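You operate a simulated robot arm through the tools that you are given. There is no shell and no other tool.

You are at the controls of a simulated robot arm. One attempt, no reset.

TASK
Tighten the loose towels door knob and rub the door's finger marks off.
Fine: use paste on the cream pad; put the pad back. What is to be rubbed or washed off counts as gone when no trace of it is left.

Only the result counts: the job must be done as asked and must still hold three seconds after the hand-in. Knocking over, shifting, dropping, spilling or breaking anything else fails it. Flat cloth is picked up by pressing the open fingertips on it (5 to 10 N) and closing them slowly along it; thin cloth reads only 2 to 8 mm in the jaws.

THE ROBOT
A 7-joint arm with a two-finger parallel gripper, fixed in place. Base frame: the origin is at the foot of the arm, x ahead of it, y to its left, z up; the work surface is at about z = 88. Lengths are in cm, angles in rad, forces in N, time in s.
Its first joint turns from -2.304 to 2.304 rad. Payload 3.91 kg.
Tool frame: the origin (TCP) lies between the finger pads and is the grasp point; the fingertips stand 3 cm ahead of it; z points along the fingers, y is the line along which they close. The gripper opens to 11 cm. The fingers are 2 cm wide and 1 cm thick; the gripper's body (4.8 by 11.2 cm) begins 5.5 cm behind the TCP.
Orientation is that of the tool frame in the base frame, as a unit quaternion [x, y, z, w]. With the fingers straight down and closing along the base's y, the tool's x points along the base's -x, its y along +y and its z along -z.

THE INTERFACE
- The arm moves only by the tool drive_tool. Its argument "motion" is a list that holds one entry, the list of rows, each a list of 7 numbers: the shift along the tool's x, y, z in cm, then the turn, a rotation vector about the tool's x, y, z in rad, then the gripper command, from -1 (shut) to 1 (fully open), values between in proportion. In form: [[[dx, dy, dz, ax, ay, az, jaw], ...]]. A call has 1 to 20 rows; each row shifts and turns the commanded pose from where the row before left it, along the tool's axes as they then stand. Rows are played at 5 a second. More than 5 cm and 0.15 rad between two rows, or a gripper value outside its range, and nothing of the call is played. A pose out of reach is approached as far as the arm can. The call stops where the force on the tool passes 40 N (or 10 N more than at its start, if that is more) or the arm is blocked; 0.2 s more then pass. Each finger travels about 10.8 cm/s and halts on what it meets, pressing with about 36 N; the grip force reading is that of the motor and also rises with nothing between the fingers. The clock runs only during rows and for 0.2 s after the last one: add rows that do not move to give the fingers time. The reply holds the time, the measured pose of the TCP, the force on the tool along the base axes, the opening and the grip force, in the units named above and with some noise, with the torque about the TCP (base axes, N m) and any sound that the robot's microphone picked up.
- Cameras (640 x 400 px; columns grow to the right, rows downward): "scene" is fixed at [40.25, -50.93, 122.19]; the picture's right is [1.00, -0.00, 0.00], its down [-0.00, -0.25, -0.97] and it looks along [0.00, 0.97, -0.25] (base axes); focal length 346 px, centre (320, 200). "wrist" rides on the gripper at [7.2, 1.7, -10.3] in the tool frame; the picture's right is [-0.23, 0.97, 0.00], its down [-0.76, -0.18, -0.62] and it looks along [-0.61, -0.14, 0.78] (tool axes); focal length 222 px, centre (320, 200). There is no depth. A picture from a camera that has moved, and an enlarged one, comes with that camera's place and axes in the base frame and with its lens. The place of the scene camera against the robot may be out by one fixed shift of up to 1.2 cm in any direction.
- capture(camera): a new picture of that camera. The clock stands still meanwhile.
- zoom(camera, box): a new picture of the part [left, top, right, bottom] of that camera's present view, enlarged. The clock stands still meanwhile.
- hand_in(): hands the job in; it is judged then, once.

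Places have to be worked out from the pictures, the camera data and where the tool is seen. Open the gripper and draw the arm clear of the work before you hand the job in, unless the task says otherwise.

The tools are called after "Call:" as a command line: name --argument value ..., lists and objects as JSON in quotes. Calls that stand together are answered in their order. drive_tool: Moves the arm, as the interface text tells. Its arguments: {"type":"object","properties":{"motion":{"type":"array","items":{"type":"array","items":{"type":"array","items":{"type":"number"}}}}},"required":["motion"]} The other tools are called the same way: capture (camera) takes a picture; zoom (camera, box) takes an enlarged picture of a part of a camera's view; hand_in () hands the job in.

At the start:

```text
clock: 0.0
position: [30.48, 51.72, 115.19]
orientation: [0.001, 1.0, 0.0, 0.001]
force: [0.7, -0.1, -0.5]
torque: [-0.02, -0.05, -0.02]
gripper_width: 11.0
grasp_force: 0.0
```

scene: 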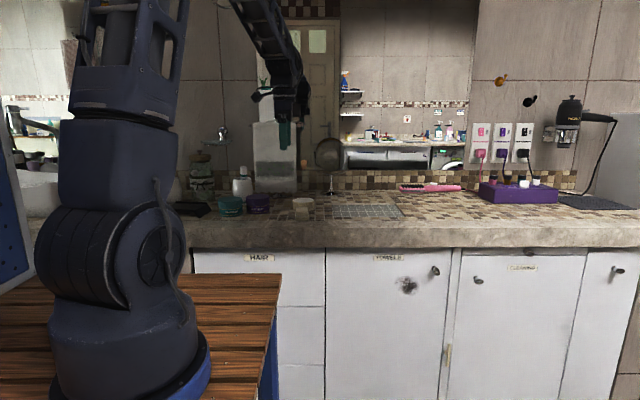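
wrist: 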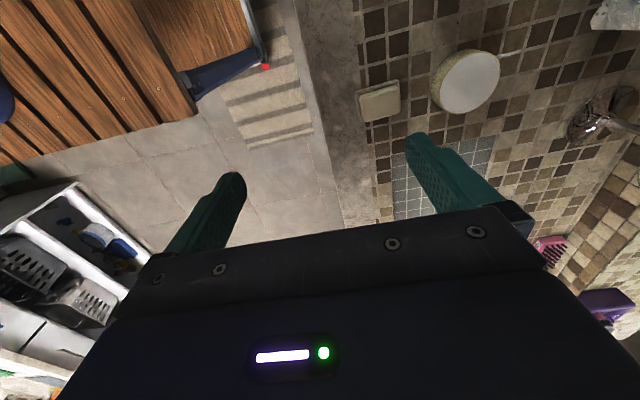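

I start by looking closer at the counter items and the towels door with its knob and finger marks.

Call:
zoom --camera "scene" --box '[320, 240, 480, 340]'

Call:
zoom --camera "scene" --box '[180, 130, 340, 230]'

Call:
zoom --camera "scene" --box '[300, 140, 460, 240]'

Call:
capture --camera "wrist"

```text
4.00 times, centred on (400, 290) of scene
camera zoom: at [40.25, -50.93, 122.19], right [1.0, 0.0, 0.0], down [0.0, -0.25, -0.97], along [0.0, 0.97, -0.25], focal length 1383 px, centre (0, -160)
```

zoom: 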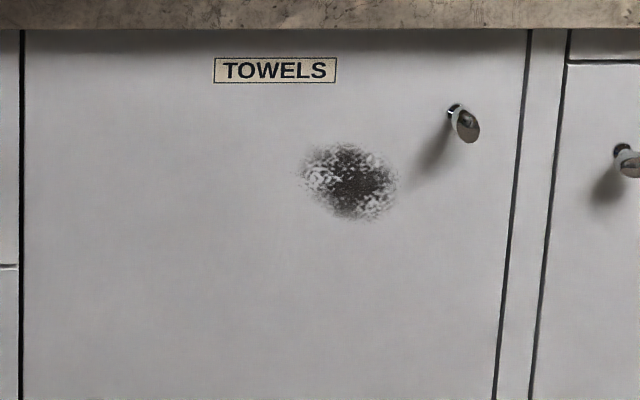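

```text
4.00 times, centred on (260, 180) of scene
camera zoom: at [40.25, -50.93, 122.19], right [1.0, 0.0, 0.0], down [0.0, -0.25, -0.97], along [0.0, 0.97, -0.25], focal length 1383 px, centre (560, 280)
```

zoom: 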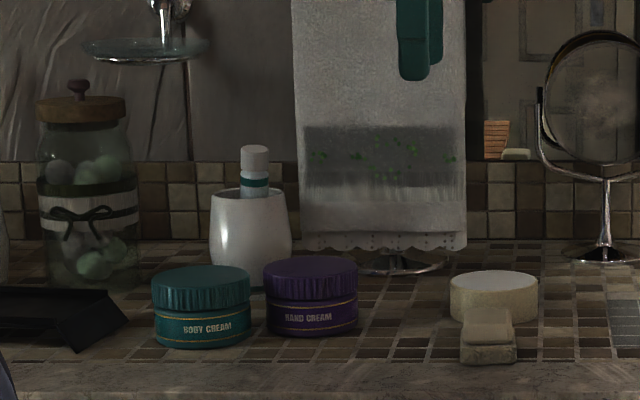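

```text
4.00 times, centred on (380, 190) of scene
camera zoom: at [40.25, -50.93, 122.19], right [1.0, 0.0, 0.0], down [0.0, -0.25, -0.97], along [0.0, 0.97, -0.25], focal length 1383 px, centre (80, 240)
```

zoom: 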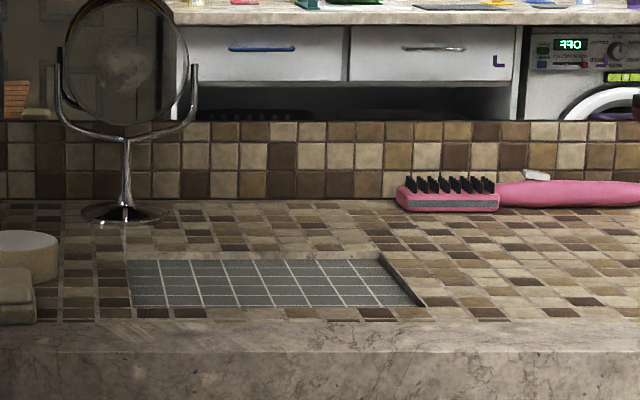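

```text
taken
camera wrist: at [23.2, 53.32, 125.34], right [0.23, 0.97, 0.0], down [0.76, -0.18, 0.62], along [0.61, -0.14, -0.78], focal length 222 px, centre (320, 200)
```

wrist: 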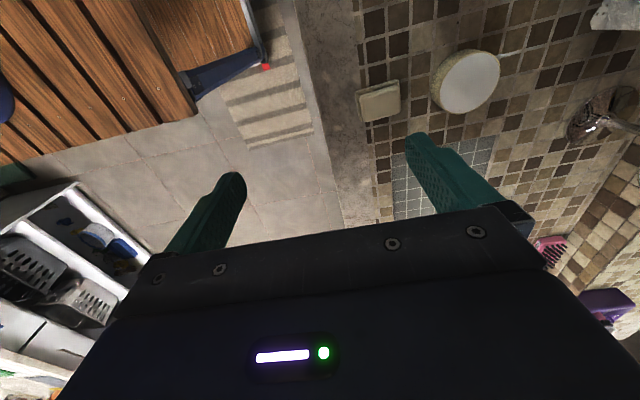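

I look closer at the small pad, the round tub beside it, and other parts of the wrist view.

Call:
zoom --camera "wrist" --box '[340, 30, 532, 150]'

Call:
zoom --camera "wrist" --box '[0, 170, 192, 290]'

Call:
zoom --camera "scene" --box '[460, 60, 640, 220]'

Call:
zoom --camera "scene" --box '[420, 255, 452, 290]'

Call:
zoom --camera "scene" --box '[282, 190, 330, 225]'

```text
3.33 times, centred on (436, 90) of wrist
camera zoom: at [23.2, 53.32, 125.34], right [0.23, 0.97, 0.0], down [0.76, -0.18, 0.62], along [0.61, -0.14, -0.78], focal length 740 px, centre (-67, 567)
```

zoom: 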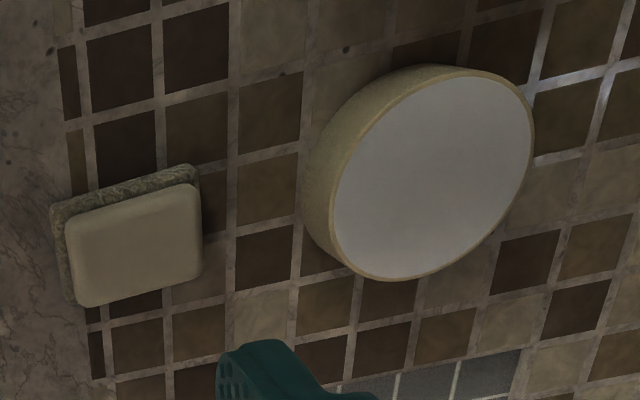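

```text
3.33 times, centred on (96, 230) of wrist
camera zoom: at [23.2, 53.32, 125.34], right [0.23, 0.97, 0.0], down [0.76, -0.18, 0.62], along [0.61, -0.14, -0.78], focal length 740 px, centre (1067, 100)
```

zoom: 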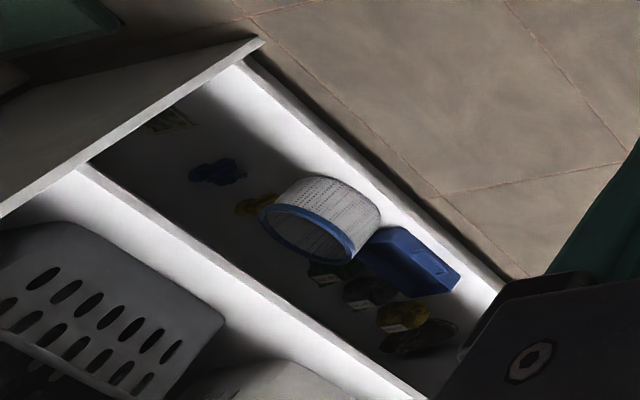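

```text
2.50 times, centred on (550, 140) of scene
camera zoom: at [40.25, -50.93, 122.19], right [1.0, 0.0, 0.0], down [0.0, -0.25, -0.97], along [0.0, 0.97, -0.25], focal length 864 px, centre (-255, 350)
```

zoom: 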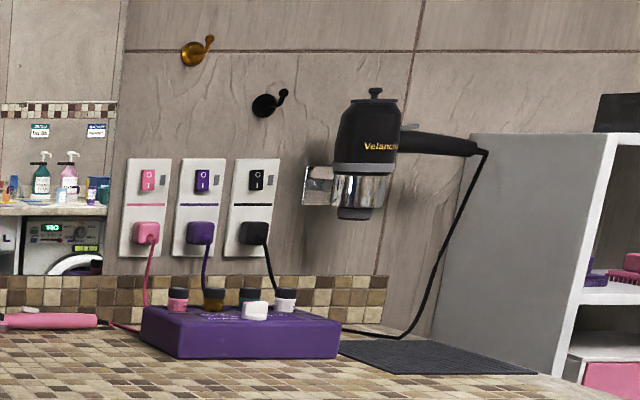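

```text
11.43 times, centred on (436, 272) of scene
camera zoom: at [40.25, -50.93, 122.19], right [1.0, 0.0, 0.0], down [0.0, -0.25, -0.97], along [0.0, 0.97, -0.25], focal length 3951 px, centre (-1006, -629)
```

zoom: 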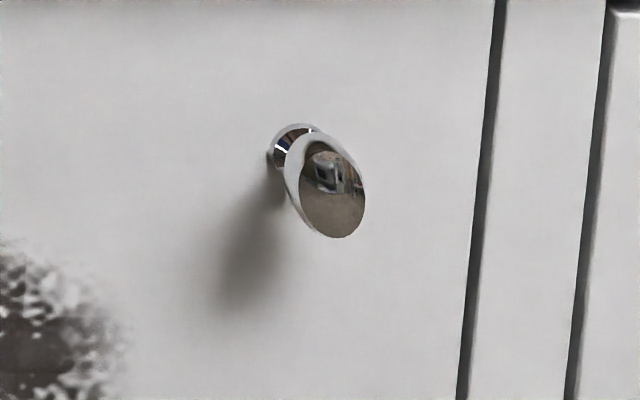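

```text
11.43 times, centred on (306, 208) of scene
camera zoom: at [40.25, -50.93, 122.19], right [1.0, 0.0, 0.0], down [0.0, -0.25, -0.97], along [0.0, 0.97, -0.25], focal length 3951 px, centre (480, 114)
```

zoom: 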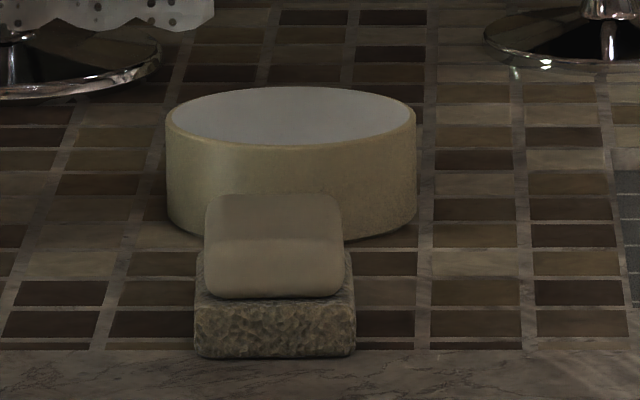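

The pad has a rough underside and a smooth cream grip; the round tub holds white paste. I compare the towels knob with the other knobs to see how a tight one looks.

Call:
zoom --camera "scene" --box '[464, 265, 496, 295]'

Call:
zoom --camera "scene" --box '[600, 255, 640, 290]'

Call:
zoom --camera "scene" --box '[380, 265, 432, 305]'

Call:
zoom --camera "scene" --box '[320, 240, 640, 400]'

Call:
zoom --camera "scene" --box '[0, 240, 330, 400]'

```text
13.33 times, centred on (480, 280) of scene
camera zoom: at [40.25, -50.93, 122.19], right [1.0, 0.0, 0.0], down [0.0, -0.25, -0.97], along [0.0, 0.97, -0.25], focal length 4609 px, centre (-1813, -867)
```

zoom: 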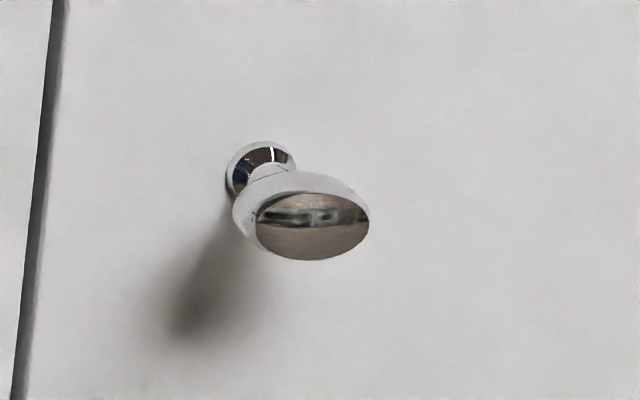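

```text
11.43 times, centred on (620, 272) of scene
camera zoom: at [40.25, -50.93, 122.19], right [1.0, 0.0, 0.0], down [0.0, -0.25, -0.97], along [0.0, 0.97, -0.25], focal length 3951 px, centre (-3109, -629)
```

zoom: 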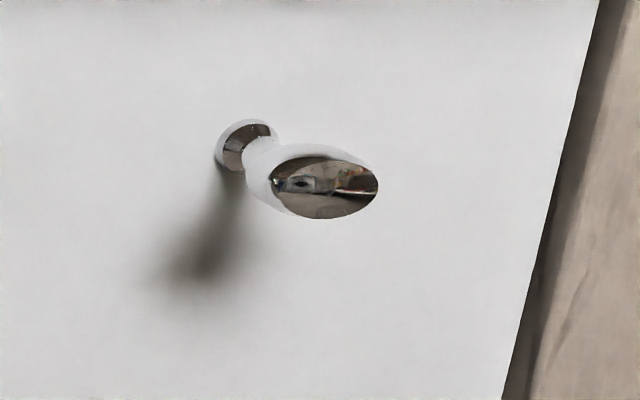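

```text
10.00 times, centred on (406, 285) of scene
camera zoom: at [40.25, -50.93, 122.19], right [1.0, 0.0, 0.0], down [0.0, -0.25, -0.97], along [0.0, 0.97, -0.25], focal length 3457 px, centre (-540, -650)
```

zoom: 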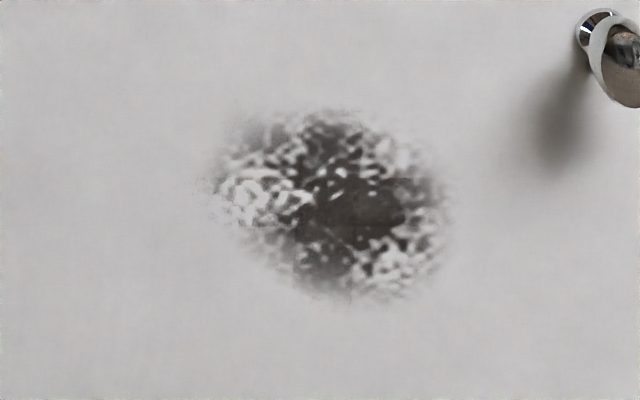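

```text
2.00 times, centred on (480, 320) of scene
camera zoom: at [40.25, -50.93, 122.19], right [1.0, 0.0, 0.0], down [0.0, -0.25, -0.97], along [0.0, 0.97, -0.25], focal length 691 px, centre (0, -40)
```

zoom: 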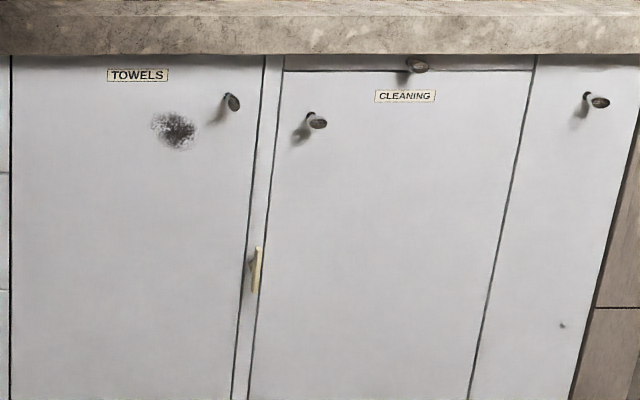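

```text
1.94 times, centred on (165, 320) of scene
camera zoom: at [40.25, -50.93, 122.19], right [1.0, 0.0, 0.0], down [0.0, -0.25, -0.97], along [0.0, 0.97, -0.25], focal length 670 px, centre (621, -33)
```

zoom: 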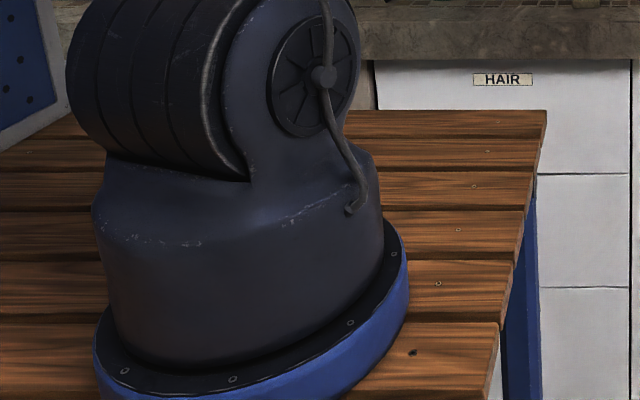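

The other knobs sit with their oval level; the towels knob is tilted, so it must be turned clockwise. The scene camera seems about 0.5 cm off, so I'll use the wrist camera for measuring; first I move the hand out to free space in front of the towels door.

Call:
drive_tool --motion '[[[-3.15, -2.5, 0.8, 0, 0, 0, 1], [-3.15, -2.5, 0.8, 0, 0, 0, 1], [-3.15, -2.5, 0.8, 0, 0, 0, 1], [-3.15, -2.5, 0.8, 0, 0, 0, 1], [-3.15, -2.5, 0.8, 0, 0, 0, 1], [-3.15, -2.5, 0.8, 0, 0, 0, 1], [-3.15, -2.5, 0.8, 0, 0, 0, 1], [-3.15, -2.5, 0.8, 0, 0, 0, 1], [-3.15, -2.5, 0.8, 0, 0, 0, 1], [-3.15, -2.5, 0.8, 0, 0, 0, 1]]]'

Call:
zoom --camera "scene" --box '[424, 336, 464, 376]'

```text
clock: 2.2
position: [61.9, 26.41, 107.05]
orientation: [0.001, 1.0, 0.0, -0.001]
force: [0.3, -0.2, 0.0]
torque: [-0.02, -0.02, -0.02]
gripper_width: 11.0
grasp_force: 0.0
```

```text
10.00 times, centred on (444, 356) of scene
camera zoom: at [40.25, -50.93, 122.19], right [1.0, 0.0, 0.0], down [0.0, -0.25, -0.97], along [0.0, 0.97, -0.25], focal length 3457 px, centre (-920, -1360)
```

zoom: 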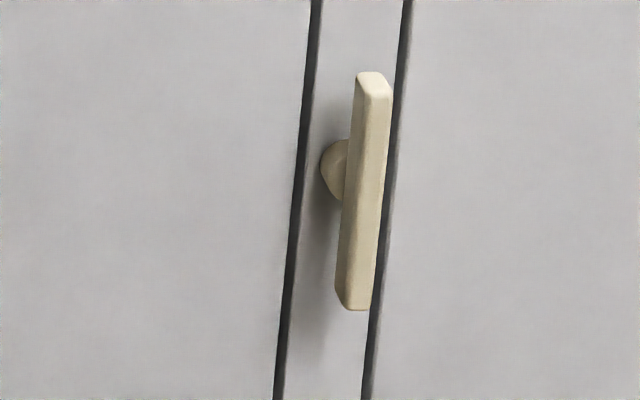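

That cream piece is a turn-button catch on the frame between the doors; I leave it alone. Now I turn the tool to point at the door (+y).

Call:
drive_tool --motion '[[[0, 0, 0, -0.15, 0, 0, 1], [0, 0, 0, -0.15, 0, 0, 1], [0, 0, 0, -0.15, 0, 0, 1], [0, 0, 0, -0.15, 0, 0, 1], [0, 0, 0, -0.15, 0, 0, 1], [0, 0, 0, -0.15, 0, 0, 1], [0, 0, 0, -0.15, 0, 0, 1], [0, 0, 0, -0.15, 0, 0, 1], [0, 0, 0, -0.15, 0, 0, 1], [0, 0, 0, -0.15, 0, 0, 1], [0, 0, 0, -0.0708, 0, 0, 1], [0, 0, 0, 0, 0, 0, 1]]]'

Call:
capture --camera "wrist"

Call:
capture --camera "scene"

```text
clock: 4.8
position: [61.97, 26.61, 107.22]
orientation: [0.0, 0.707, 0.707, -0.001]
force: [0.6, -0.3, 0.1]
torque: [-0.02, -0.01, 0.02]
gripper_width: 10.99
grasp_force: 0.1
```

```text
taken
camera wrist: at [54.68, 16.28, 108.63], right [0.23, 0.0, 0.97], down [0.76, -0.62, -0.18], along [0.61, 0.78, -0.14], focal length 222 px, centre (320, 200)
```

wrist: 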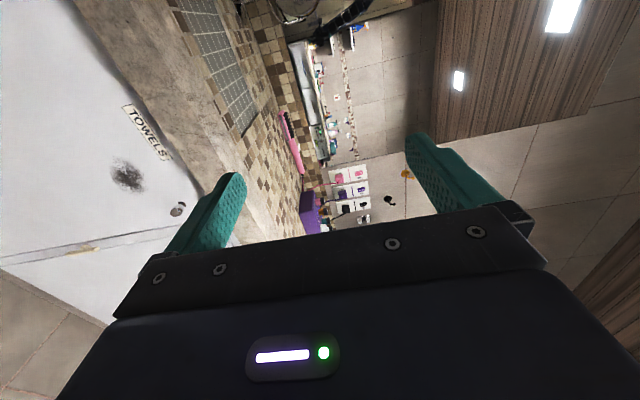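

```text
taken
```

scene: 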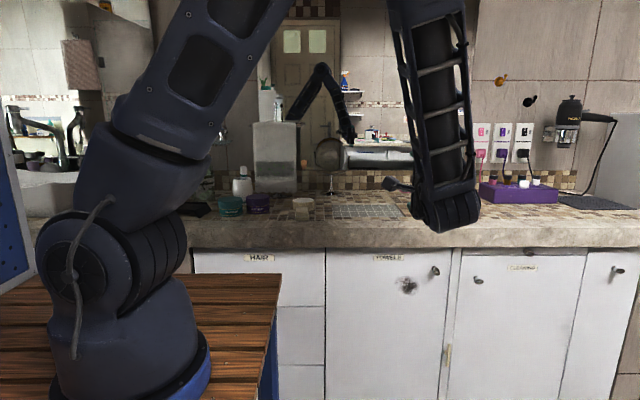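

The tool now faces the door. I lower it to door height, well short of the door, and look again.

Call:
zoom --camera "wrist" --box '[90, 90, 250, 250]'

Call:
drive_tool --motion '[[[0, -4, 0, 0, 0, 0, 1], [0, -4, 0, 0, 0, 0, 1], [0, -4, 0, 0, 0, 0, 1], [0, -4, 0, 0, 0, 0, 1], [0, -4, 0, 0, 0, 0, 1], [0, -4, 0, 0, 0, 0, 1], [0, -4, 0, 0, 0, 0, 1], [0, -4, 0, 0, 0, 0, 1], [0, 0, 0, 0, 0, 0, 1]]]'

Call:
capture --camera "wrist"

Call:
capture --camera "scene"

```text
2.50 times, centred on (170, 170) of wrist
camera zoom: at [54.68, 16.28, 108.63], right [0.23, 0.0, 0.97], down [0.76, -0.62, -0.18], along [0.61, 0.78, -0.14], focal length 555 px, centre (695, 275)
```

zoom: 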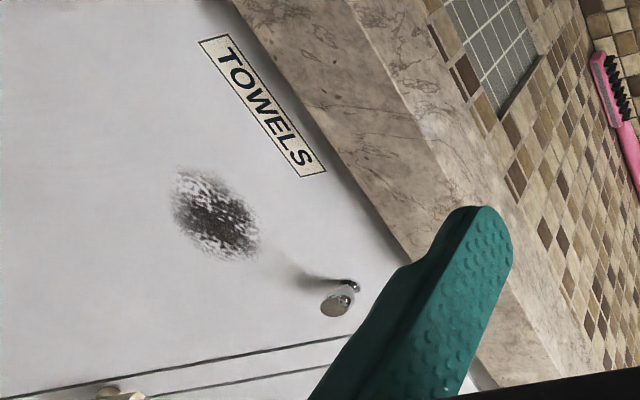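

```text
clock: 6.8
position: [61.74, 26.76, 75.03]
orientation: [-0.001, 0.707, 0.707, 0.0]
force: [0.1, -0.5, 0.3]
torque: [0.01, -0.02, 0.0]
gripper_width: 10.98
grasp_force: 0.0
```

```text
taken
camera wrist: at [54.62, 16.33, 76.64], right [0.23, 0.0, 0.97], down [0.76, -0.62, -0.18], along [0.61, 0.78, -0.14], focal length 222 px, centre (320, 200)
```

wrist: 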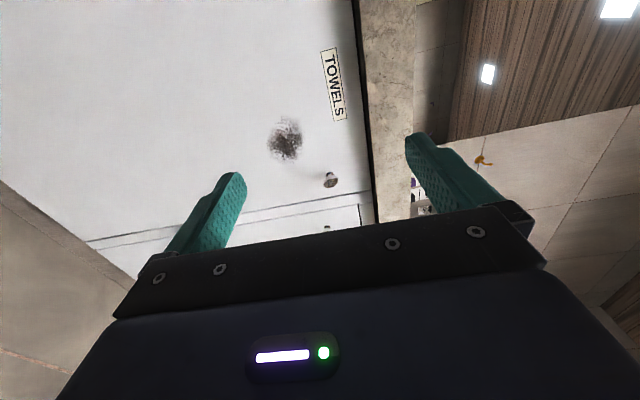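

```text
taken
```

scene: 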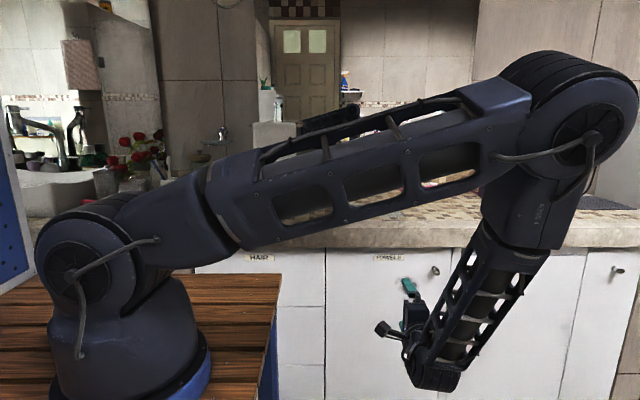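

The pose is reachable. I zoom on the mark, knob and counter edge to triangulate between the two wrist views.

Call:
zoom --camera "wrist" --box '[240, 40, 400, 240]'

Call:
zoom --camera "wrist" --box '[305, 160, 355, 200]'

```text
2.00 times, centred on (320, 140) of wrist
camera zoom: at [54.62, 16.33, 76.64], right [0.23, 0.0, 0.97], down [0.76, -0.62, -0.18], along [0.61, 0.78, -0.14], focal length 444 px, centre (320, 320)
```

zoom: 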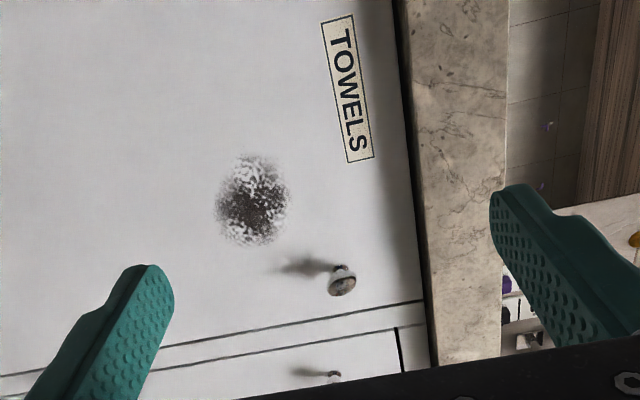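

```text
10.00 times, centred on (330, 180) of wrist
camera zoom: at [54.62, 16.33, 76.64], right [0.23, 0.0, 0.97], down [0.76, -0.62, -0.18], along [0.61, 0.78, -0.14], focal length 2221 px, centre (220, 400)
```

zoom: 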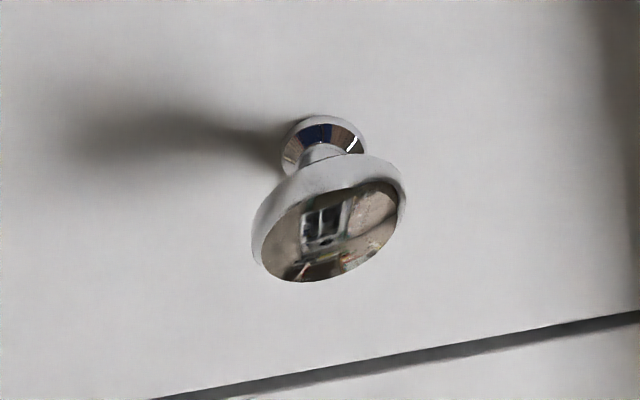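

Triangulation puts the door face at about y = 52.5, the mark centre at (68.6, 67.4) and the knob axis at x = 77.0, z = 73.35, its head front at y = 49.4. I move in front of the knob at a safe distance and turn the tool counter-clockwise to match the knob's flat sides.

Call:
drive_tool --motion '[[[-3.05, -0.34, 1.85, 0, 0, 0, 1], [-3.05, -0.34, 1.85, 0, 0, 0, 1], [-3.05, -0.34, 1.85, 0, 0, 0, 1], [-3.05, -0.34, 1.85, 0, 0, 0, 1], [-3.05, -0.34, 1.85, 0, 0, 0, 1], [0, 0, 0, 0, 0, 0, 1]]]'

Call:
capture --camera "wrist"

Call:
zoom --camera "wrist" --box '[240, 100, 400, 200]'

```text
clock: 8.2
position: [77.33, 35.64, 73.48]
orientation: [-0.001, 0.708, 0.706, 0.0]
force: [0.1, 0.2, -0.5]
torque: [0.02, 0.02, -0.01]
gripper_width: 10.99
grasp_force: 0.0
```

```text
taken
camera wrist: at [70.09, 25.36, 75.09], right [0.23, 0.0, 0.97], down [0.76, -0.62, -0.18], along [0.61, 0.78, -0.14], focal length 222 px, centre (320, 200)
```

wrist: 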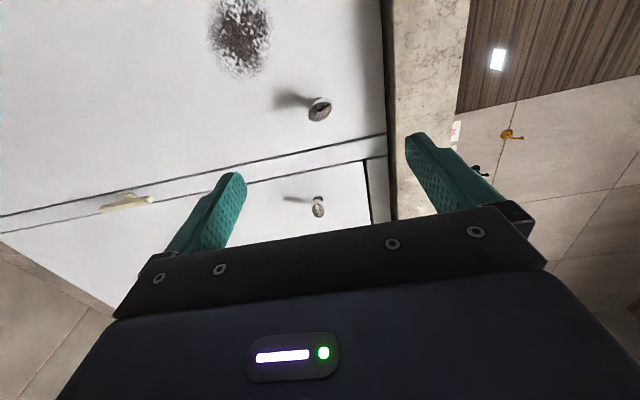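

```text
4.00 times, centred on (320, 150) of wrist
camera zoom: at [70.09, 25.36, 75.09], right [0.23, 0.0, 0.97], down [0.76, -0.62, -0.18], along [0.61, 0.78, -0.14], focal length 888 px, centre (320, 400)
```

zoom: 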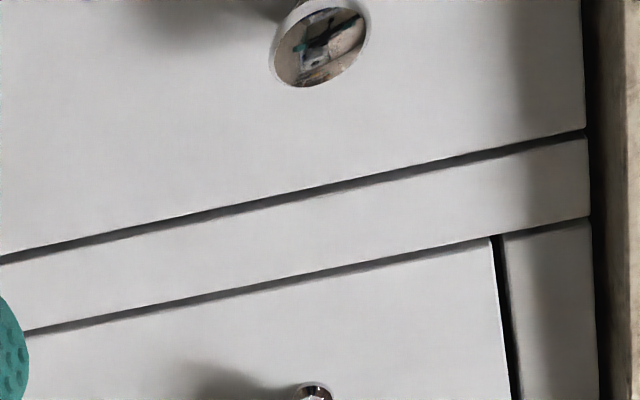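

Call:
zoom --camera "wrist" --box '[290, 80, 350, 130]'

```text
8.00 times, centred on (320, 105) of wrist
camera zoom: at [70.09, 25.36, 75.09], right [0.23, 0.0, 0.97], down [0.76, -0.62, -0.18], along [0.61, 0.78, -0.14], focal length 1777 px, centre (320, 960)
```

zoom: 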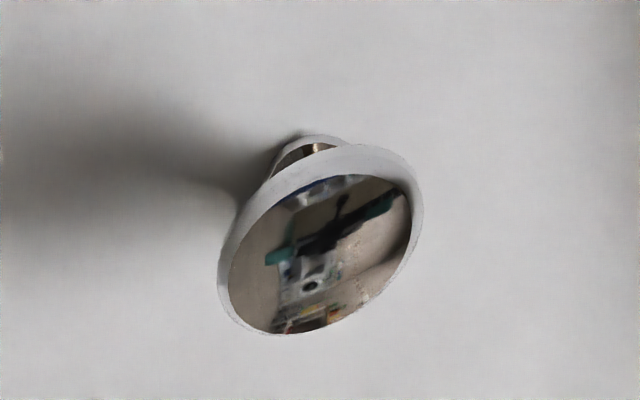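

The knob's oval lies about 68° below horizontal with a ~2.7 x 1.7 cm face. I turn the tool −112° about its axis so the fingers close across the flat sides, leaving clockwise travel free.

Call:
drive_tool --motion '[[[0, 0, 0, 0, 0, -0.1396, 1], [0, 0, 0, 0, 0, -0.1396, 1], [0, 0, 0, 0, 0, -0.1396, 1], [0, 0, 0, 0, 0, -0.1396, 1], [0, 0, 0, 0, 0, -0.1396, 1], [0, 0, 0, 0, 0, -0.1396, 1], [0, 0, 0, 0, 0, -0.1396, 1], [0, 0, 0, 0, 0, -0.1396, 1], [0, 0, 0, 0, 0, -0.1396, 1], [0, 0, 0, 0, 0, -0.1396, 1], [0, 0, 0, 0, 0, -0.1396, 1], [0, 0, 0, 0, 0, -0.1396, 1], [0, 0, 0, 0, 0, -0.1396, 1], [0, 0, 0, 0, 0, -0.1396, 1], [0, 0, 0, 0, 0, 0, 1]]]'

Call:
capture --camera "wrist"

Call:
capture --camera "scene"

```text
clock: 11.4
position: [77.33, 35.89, 73.53]
orientation: [0.587, -0.395, -0.395, -0.586]
force: [0.6, -0.6, 1.3]
torque: [-0.05, 0.03, -0.02]
gripper_width: 11.01
grasp_force: 0.0
```

```text
taken
camera wrist: at [78.42, 25.44, 65.97], right [-0.99, 0.0, -0.16], down [-0.12, -0.62, 0.77], along [-0.1, 0.78, 0.61], focal length 222 px, centre (320, 200)
```

wrist: 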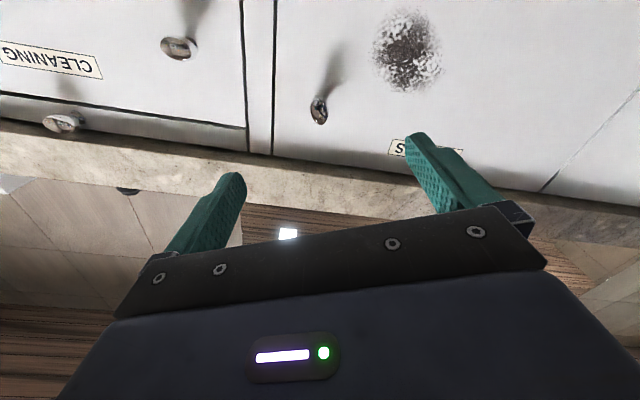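

```text
taken
```

scene: 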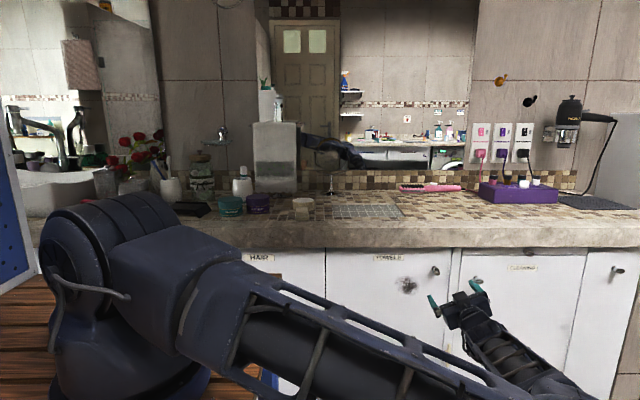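

The arm reconfigured with the elbow low but is free of contact. I zoom on the knob from here to refine its place.

Call:
zoom --camera "wrist" --box '[288, 80, 352, 140]'

Call:
zoom --camera "scene" --box '[220, 240, 640, 400]'

```text
6.67 times, centred on (320, 110) of wrist
camera zoom: at [78.42, 25.44, 65.97], right [-0.99, 0.0, -0.16], down [-0.12, -0.62, 0.77], along [-0.1, 0.78, 0.61], focal length 1481 px, centre (320, 800)
```

zoom: 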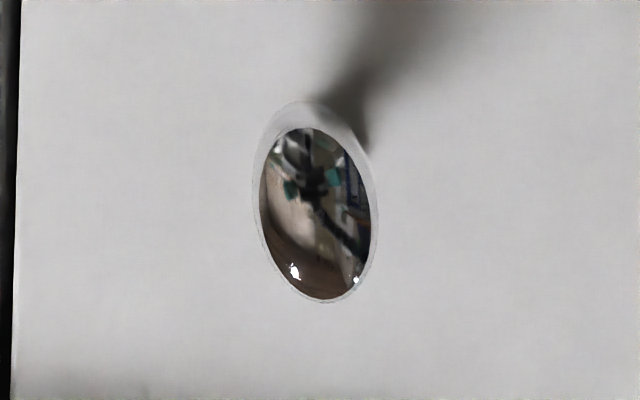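

```text
1.52 times, centred on (430, 320) of scene
camera zoom: at [40.25, -50.93, 122.19], right [1.0, 0.0, 0.0], down [0.0, -0.25, -0.97], along [0.0, 0.97, -0.25], focal length 527 px, centre (152, 17)
```

zoom: 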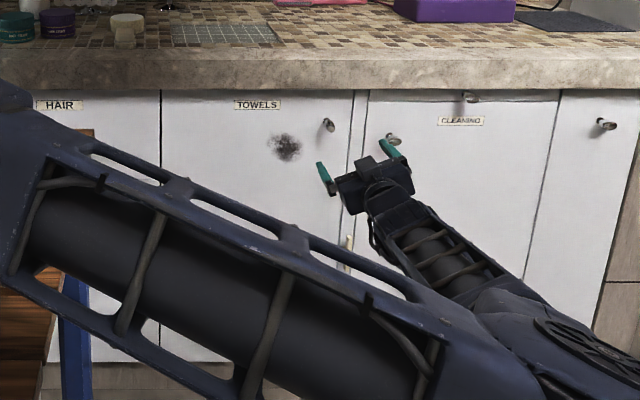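

The knob reads at about (77.25, 73.35) with its oval at −70°, well aligned with the jaws. I narrow the jaws to about 6 cm and advance most of the way.

Call:
drive_tool --motion '[[[0.07, 0.07, 0, 0, 0, 0.02, 0.1], [0.07, 0.07, 1.5, 0, 0, 0.015, 0.1], [0, 0, 1.7, 0, 0, 0, 0.1], [0, 0, 1.7, 0, 0, 0, 0.1], [0, 0, 1.7, 0, 0, 0, 0.1], [0, 0, 1.7, 0, 0, 0, 0.1], [0, 0, 0, 0, 0, 0, 0.1]]]'

Call:
capture --camera "wrist"

Call:
capture --camera "scene"

```text
clock: 13.0
position: [77.3, 44.25, 73.24]
orientation: [0.579, -0.406, -0.406, -0.579]
force: [-0.2, 0.7, -0.3]
torque: [-0.01, 0.01, -0.03]
gripper_width: 6.07
grasp_force: 0.0
```

```text
taken
camera wrist: at [78.23, 33.86, 65.68], right [-0.99, 0.0, -0.12], down [-0.09, -0.62, 0.78], along [-0.07, 0.78, 0.62], focal length 222 px, centre (320, 200)
```

wrist: 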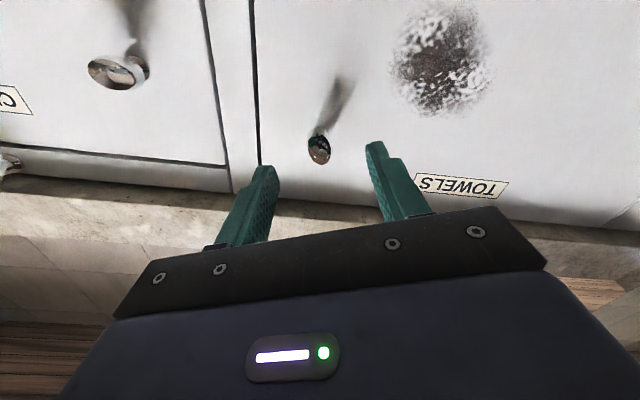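

```text
taken
```

scene: 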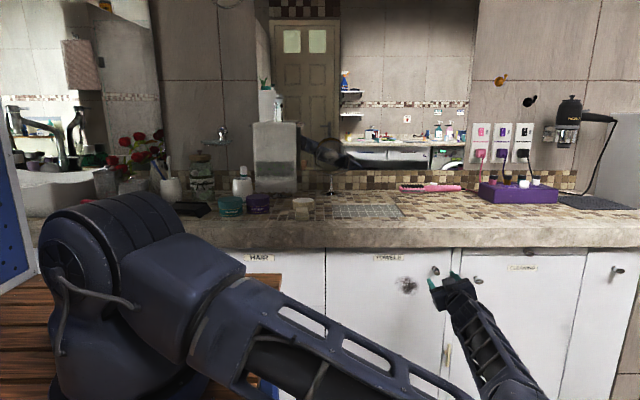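

The knob sits centred between the fingers on the tool axis. I advance another 4 cm and look again before closing.

Call:
drive_tool --motion '[[[0, 0, 1.0, 0, 0, 0, 0.1], [0, 0, 1.0, 0, 0, 0, 0.1], [0, 0, 1.0, 0, 0, 0, 0.1], [0, 0, 0.9, 0, 0, 0, 0.1], [0, 0, 0, 0, 0, 0, 0.1]]]'

Call:
capture --camera "wrist"

Call:
zoom --camera "scene" --box '[410, 255, 480, 305]'

```text
clock: 14.2
position: [77.2, 48.07, 73.27]
orientation: [0.579, -0.406, -0.406, -0.579]
force: [-0.3, 0.3, 0.8]
torque: [0.02, 0.03, 0.03]
gripper_width: 6.04
grasp_force: 0.0
```

```text
taken
camera wrist: at [78.09, 37.65, 65.72], right [-0.99, 0.0, -0.12], down [-0.09, -0.62, 0.78], along [-0.07, 0.78, 0.62], focal length 222 px, centre (320, 200)
```

wrist: 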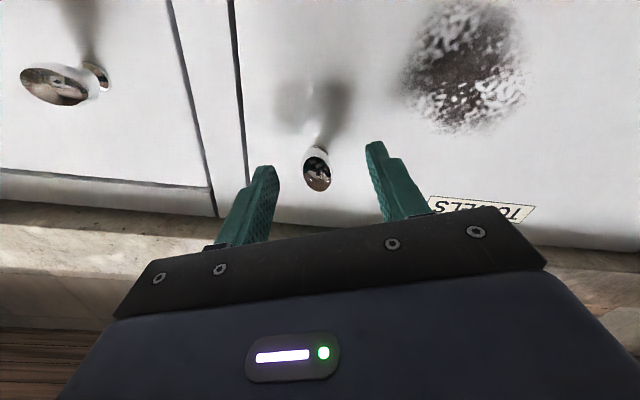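

```text
8.00 times, centred on (445, 280) of scene
camera zoom: at [40.25, -50.93, 122.19], right [1.0, 0.0, 0.0], down [0.0, -0.25, -0.97], along [0.0, 0.97, -0.25], focal length 2766 px, centre (-680, -440)
```

zoom: 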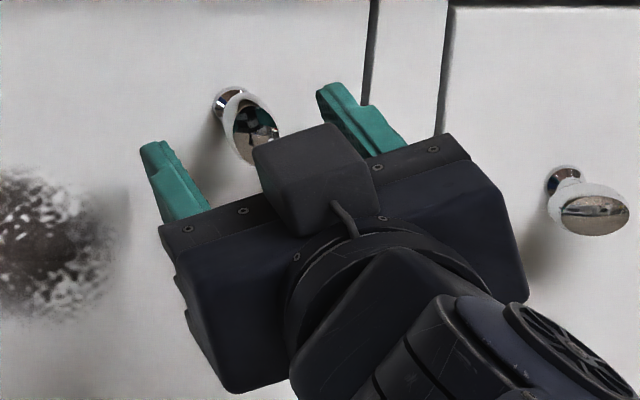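

The knob head sits between the fingertips with about 1.4 cm left to the door. I close on it gradually.

Call:
drive_tool --motion '[[[0, 0, 0, 0, 0, 0, -0.2], [0, 0, 0, 0, 0, 0, -0.45], [0, 0, 0, 0, 0, 0, -0.6], [0, 0, 0, 0, 0, 0, -0.7], [0, 0, 0, 0, 0, 0, -0.8], [0, 0, 0, 0, 0, 0, -1], [0, 0, 0, 0, 0, 0, -1]]]'

Call:
capture --camera "wrist"

```text
clock: 15.8
position: [77.44, 47.88, 73.2]
orientation: [-0.579, 0.406, 0.405, 0.58]
force: [30.7, -1.6, 14.1]
torque: [0.09, 0.09, -0.89]
gripper_width: 2.14
grasp_force: 44.9
```

```text
taken
camera wrist: at [78.25, 37.56, 65.78], right [-0.99, 0.0, -0.12], down [-0.1, -0.62, 0.78], along [-0.07, 0.78, 0.62], focal length 222 px, centre (320, 200)
```

wrist: 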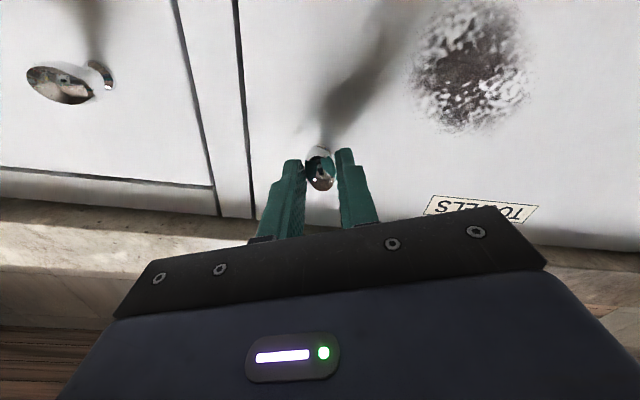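

Gripped at 2.14 cm, but there's a ~34 N side load because the knob is slightly toward +x of the tool centre. I shift the tool a little that way to relieve it.

Call:
drive_tool --motion '[[[0, -0.1, 0, 0, 0, 0, -1], [0, -0.1, 0, 0, 0, 0, -1], [0, 0, 0, 0, 0, 0, -1]]]'

```text
clock: 16.6
position: [77.38, 47.9, 73.3]
orientation: [0.58, -0.406, -0.405, -0.579]
force: [28.1, -1.8, 11.1]
torque: [0.21, 0.07, -0.71]
gripper_width: 2.14
grasp_force: 45.6
```

The side load eased a little; I continue shifting the same way.

Call:
drive_tool --motion '[[[0, -0.1, 0, 0, 0, 0, -1], [0, -0.1, 0, 0, 0, 0, -1], [0, -0.1, 0, 0, 0, 0, -1], [0, 0, 0, 0, 0, 0, -1], [0, 0, 0, 0, 0, 0, -1]]]'

```text
clock: 17.8
position: [77.35, 48.21, 73.32]
orientation: [0.58, -0.405, -0.407, -0.578]
force: [-11.3, -31.3, -2.3]
torque: [0.09, -0.01, 0.34]
gripper_width: 2.14
grasp_force: 45.0
```

The load has changed to a 31 N push-back along −y. I look before doing anything else.

Call:
zoom --camera "wrist" --box '[240, 100, 400, 230]'

Call:
zoom --camera "scene" --box '[400, 245, 480, 305]'

Call:
drive_tool --motion '[[[0, 0, 0, 0, 0, 0, -1]]]'

```text
3.08 times, centred on (320, 165) of wrist
camera zoom: at [78.33, 37.74, 65.78], right [-0.99, 0.0, -0.12], down [-0.09, -0.62, 0.78], along [-0.08, 0.78, 0.62], focal length 684 px, centre (320, 308)
```

zoom: 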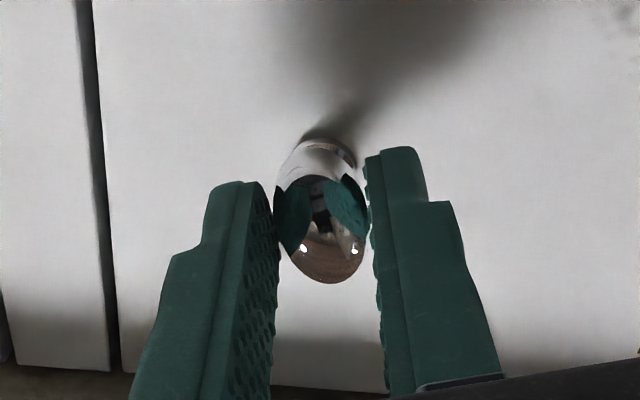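

```text
6.67 times, centred on (440, 275) of scene
camera zoom: at [40.25, -50.93, 122.19], right [1.0, 0.0, 0.0], down [0.0, -0.25, -0.97], along [0.0, 0.97, -0.25], focal length 2305 px, centre (-480, -300)
```

zoom: 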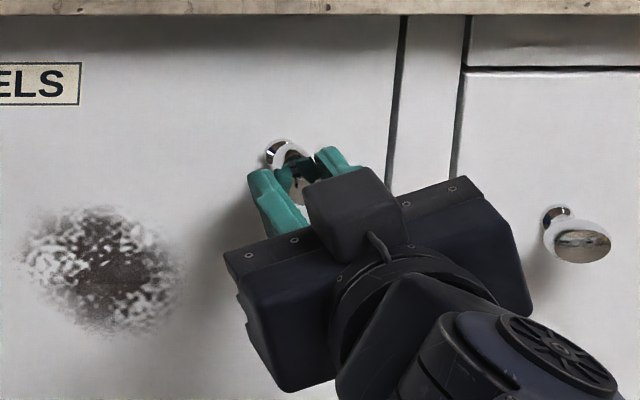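

```text
clock: 18.2
position: [77.46, 48.25, 73.34]
orientation: [0.58, -0.405, -0.406, -0.579]
force: [-18.3, -31.2, -7.6]
torque: [0.03, -0.07, 0.6]
gripper_width: 2.15
grasp_force: 45.1
```

The grip looks sound; the shift overshot slightly and the tool presses toward the door, so I back off a little on both.

Call:
drive_tool --motion '[[[0, 0.1, -0.1, 0, 0, 0, -1], [0, 0.05, -0.1, 0, 0, 0, -1], [0, 0, 0, 0, 0, 0, -1]]]'

```text
clock: 19.0
position: [77.33, 47.83, 73.34]
orientation: [0.58, -0.406, -0.405, -0.579]
force: [-2.7, 3.5, -11.5]
torque: [-1.38, 0.0, -0.42]
gripper_width: 2.15
grasp_force: 44.9
```

Loads are now small. I begin turning clockwise (+z of the tool) in small steps and watch the torque.

Call:
drive_tool --motion '[[[0.05, 0, 0, 0, 0, 0.04, -1], [0, 0, 0, 0, 0, 0.05, -1], [0, 0, 0, 0, 0, 0.06, -1], [0, 0, 0, 0, 0, 0.06, -1], [0, 0, 0, 0, 0, 0, -1]]]'

```text
clock: 20.2
position: [77.31, 47.9, 73.37]
orientation: [0.534, -0.464, -0.465, -0.532]
force: [-17.7, 1.7, -9.4]
torque: [0.16, -0.04, 0.49]
gripper_width: 2.15
grasp_force: 44.9
```

It turns freely with hardly any torque. I relieve the side load slightly and continue clockwise.

Call:
drive_tool --motion '[[[0.05, 0.08, 0, 0, 0, 0.06, -1], [0, 0, 0, 0, 0, 0.08, -1], [0, 0, 0, 0, 0, 0.08, -1], [0, 0, 0, 0, 0, 0.08, -1], [0, 0, 0, 0, 0, 0, -1]]]'

Call:
zoom --camera "wrist" --box '[240, 100, 400, 230]'

```text
clock: 21.4
position: [77.19, 47.88, 73.34]
orientation: [-0.457, 0.54, 0.539, 0.458]
force: [-23.2, 3.5, -1.3]
torque: [0.27, -0.05, 0.52]
gripper_width: 2.16
grasp_force: 45.3
```

```text
3.08 times, centred on (320, 165) of wrist
camera zoom: at [74.49, 37.49, 66.28], right [-0.92, 0.0, 0.38], down [0.3, -0.62, 0.72], along [0.24, 0.78, 0.58], focal length 684 px, centre (320, 308)
```

zoom: 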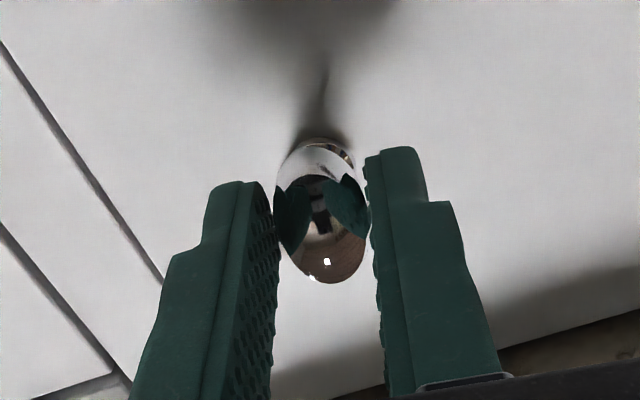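

The knob follows the fingers (now at −80°). I relieve the +x push and keep turning.

Call:
drive_tool --motion '[[[0, 0.15, 0, 0, 0, 0.06, -1], [0, 0, 0, 0, 0, 0.08, -1], [0, 0, 0, 0, 0, 0.08, -1], [0, 0, 0, 0, 0, 0.08, -1], [0, 0, 0, 0, 0, 0, -1]]]'

```text
clock: 22.6
position: [77.05, 47.92, 73.3]
orientation: [-0.373, 0.601, 0.601, 0.372]
force: [-19.5, 3.1, -3.3]
torque: [-0.16, -0.03, 0.43]
gripper_width: 2.14
grasp_force: 45.0
```

Still free, now at −64°. I keep turning with a small −x relief.

Call:
drive_tool --motion '[[[0.07, 0.13, 0, 0, 0, 0.08, -1], [0, 0, 0, 0, 0, 0.08, -1], [0, 0, 0, 0, 0, 0.08, -1], [0, 0, 0, 0, 0, 0.08, -1], [0, 0, 0, 0, 0, 0, -1]]]'

```text
clock: 23.8
position: [77.14, 47.89, 73.42]
orientation: [-0.271, 0.653, 0.652, 0.273]
force: [2.1, 1.8, 11.0]
torque: [0.48, -0.02, -0.3]
gripper_width: 2.15
grasp_force: 45.2
```

Loads are low at −45°; I continue.

Call:
drive_tool --motion '[[[-0.03, 0.04, 0, 0, 0, 0.08, -1], [0, 0, 0, 0, 0, 0.08, -1], [0, 0, 0, 0, 0, 0.08, -1], [0, 0, 0, 0, 0, 0.08, -1], [0, 0, 0, 0, 0, 0, -1]]]'

```text
clock: 25.0
position: [77.1, 47.84, 73.51]
orientation: [-0.164, 0.688, 0.687, 0.165]
force: [9.8, 2.7, 14.2]
torque: [0.5, -0.01, -0.62]
gripper_width: 2.12
grasp_force: 45.2
```

At −27° and free. I relieve and continue toward level.

Call:
drive_tool --motion '[[[-0.1, 0.05, 0, 0, 0, 0.07, -1], [0, 0, 0, 0, 0, 0.07, -1], [0, 0, 0, 0, 0, 0.07, -1], [0, 0, 0, 0, 0, 0.07, -1], [0, 0, 0, 0, 0, 0, -1]]]'

Call:
capture --camera "scene"

```text
clock: 26.2
position: [77.11, 47.87, 73.52]
orientation: [-0.067, 0.704, 0.704, 0.067]
force: [3.5, -0.7, 20.3]
torque: [0.41, -0.06, 0.41]
gripper_width: 2.15
grasp_force: 44.7
```

```text
taken
```

scene: 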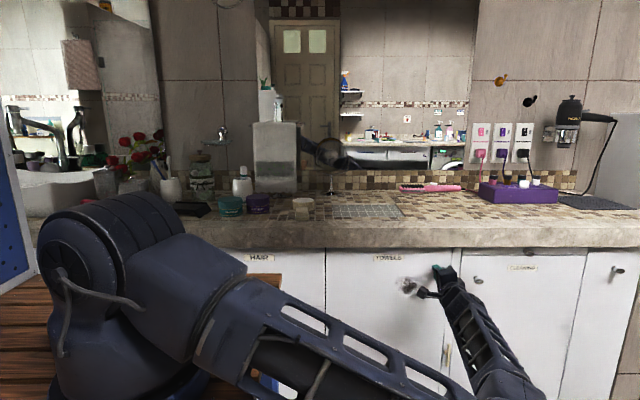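

At −11° the torque is still tiny. I go on in smaller steps, watching for a rise in torque.

Call:
drive_tool --motion '[[[-0.02, 0.12, 0, 0, 0, 0.05, -1], [0, 0, 0, 0, 0, 0.05, -1], [0, 0, 0, 0, 0, 0.05, -1], [0, 0, 0, 0, 0, 0, -1]]]'

```text
clock: 27.2
position: [77.08, 47.92, 73.46]
orientation: [-0.014, 0.707, 0.707, 0.014]
force: [0.8, -1.3, 7.5]
torque: [0.18, 0.15, 0.7]
gripper_width: 2.15
grasp_force: 44.9
```

At −2°, torque still small (0.15). I continue past level gently.

Call:
drive_tool --motion '[[[0, 0.04, 0, 0, 0, 0.04, -1], [0, 0, 0, 0, 0, 0.04, -1], [0, 0, 0, 0, 0, 0, -1]]]'

Call:
zoom --camera "scene" --box '[410, 250, 470, 295]'

Call:
zoom --camera "wrist" --box '[240, 100, 400, 230]'

```text
clock: 28.0
position: [77.06, 47.96, 73.5]
orientation: [0.014, 0.708, 0.706, -0.015]
force: [-0.7, 1.1, 2.8]
torque: [0.05, -0.24, -0.14]
gripper_width: 2.16
grasp_force: 44.9
```

```text
8.89 times, centred on (440, 272) of scene
camera zoom: at [40.25, -50.93, 122.19], right [1.0, 0.0, 0.0], down [0.0, -0.25, -0.97], along [0.0, 0.97, -0.25], focal length 3073 px, centre (-747, -444)
```

zoom: 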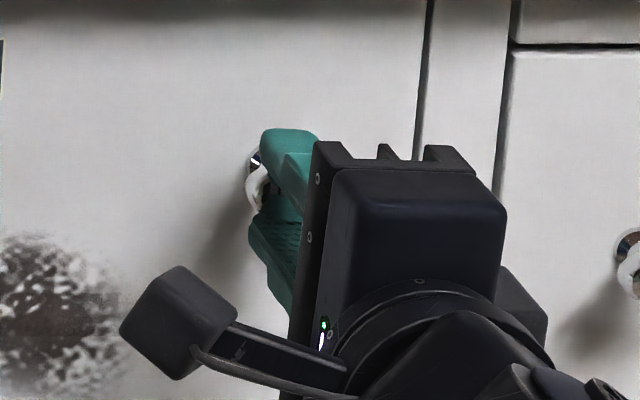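

```text
3.08 times, centred on (320, 165) of wrist
camera zoom: at [69.94, 37.57, 75.35], right [0.27, 0.0, 0.96], down [0.75, -0.62, -0.21], along [0.6, 0.78, -0.17], focal length 684 px, centre (320, 308)
```

zoom: 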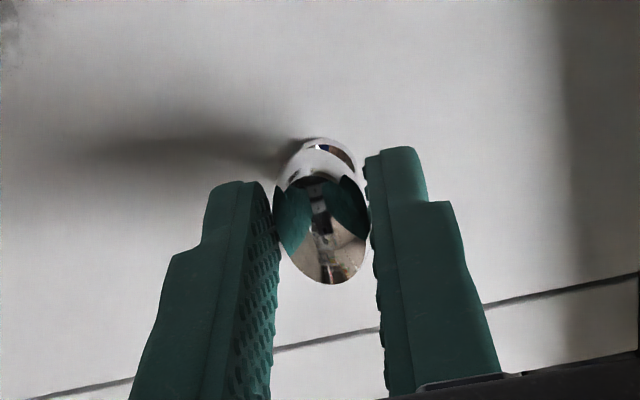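

The counter-torque begins to rise (−0.24 N m at +2°). I continue in small steps.

Call:
drive_tool --motion '[[[0, 0, 0, 0, 0, 0.03, -1], [0, 0, 0, 0, 0, 0.03, -1], [0, 0, 0, 0, 0, 0, -1]]]'

```text
clock: 28.8
position: [77.13, 47.88, 73.48]
orientation: [0.035, 0.707, 0.705, -0.035]
force: [0.0, 0.5, 0.7]
torque: [-0.02, -0.16, 0.01]
gripper_width: 2.12
grasp_force: 45.2
```

Torque stays low (−0.16) at +6°, so it isn't at its stop; I continue clockwise.

Call:
drive_tool --motion '[[[0, 0, 0, 0, 0, 0.05, -1], [0, 0, 0, 0, 0, 0.05, -1], [0, 0, 0, 0, 0, 0.05, -1], [0, 0, 0, 0, 0, 0, -1]]]'

Call:
zoom --camera "wrist" --box '[240, 100, 400, 230]'

```text
clock: 29.8
position: [77.25, 47.93, 73.48]
orientation: [0.088, 0.702, 0.701, -0.088]
force: [1.3, 2.1, -9.7]
torque: [-0.24, -0.77, -0.04]
gripper_width: 2.18
grasp_force: 44.8
```

```text
3.08 times, centred on (320, 165) of wrist
camera zoom: at [70.59, 37.57, 76.84], right [0.46, 0.0, 0.89], down [0.69, -0.62, -0.36], along [0.55, 0.78, -0.29], focal length 684 px, centre (320, 308)
```

zoom: 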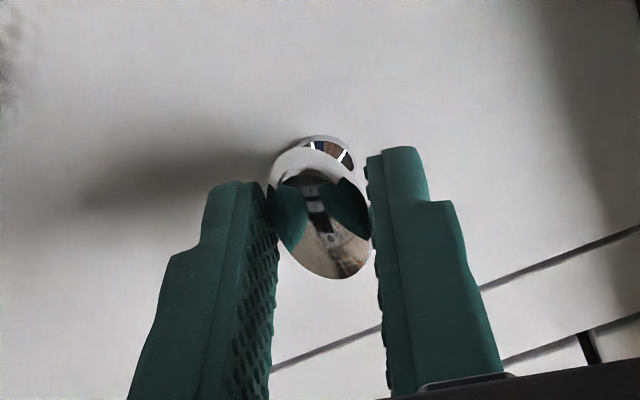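

The knob has stopped turning with the fingers (it now lags in the jaws) and the torque rose to −0.77: it is at its stop, near level. One more small turn to confirm firmness.

Call:
drive_tool --motion '[[[0, 0, 0, 0, 0, 0.04, -1], [0, 0, 0, 0, 0, 0, -1]]]'

Call:
zoom --camera "wrist" --box '[240, 100, 400, 230]'

```text
clock: 30.4
position: [77.12, 47.89, 73.54]
orientation: [0.102, 0.701, 0.699, -0.102]
force: [1.2, 0.9, -14.5]
torque: [-0.39, -0.76, -0.23]
gripper_width: 2.22
grasp_force: 45.3
```

```text
3.08 times, centred on (320, 165) of wrist
camera zoom: at [70.72, 37.56, 77.11], right [0.5, 0.0, 0.87], down [0.68, -0.62, -0.39], along [0.54, 0.78, -0.31], focal length 684 px, centre (320, 308)
```

zoom: 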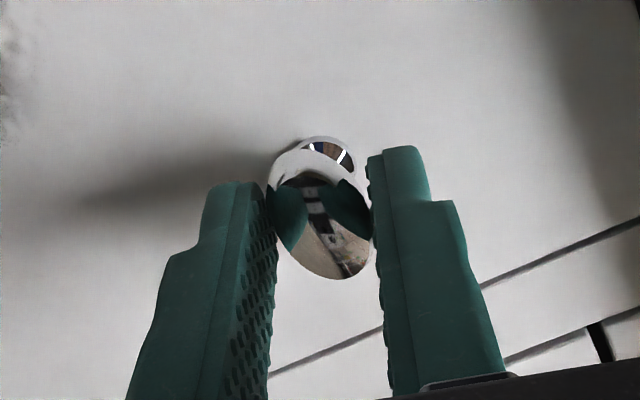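

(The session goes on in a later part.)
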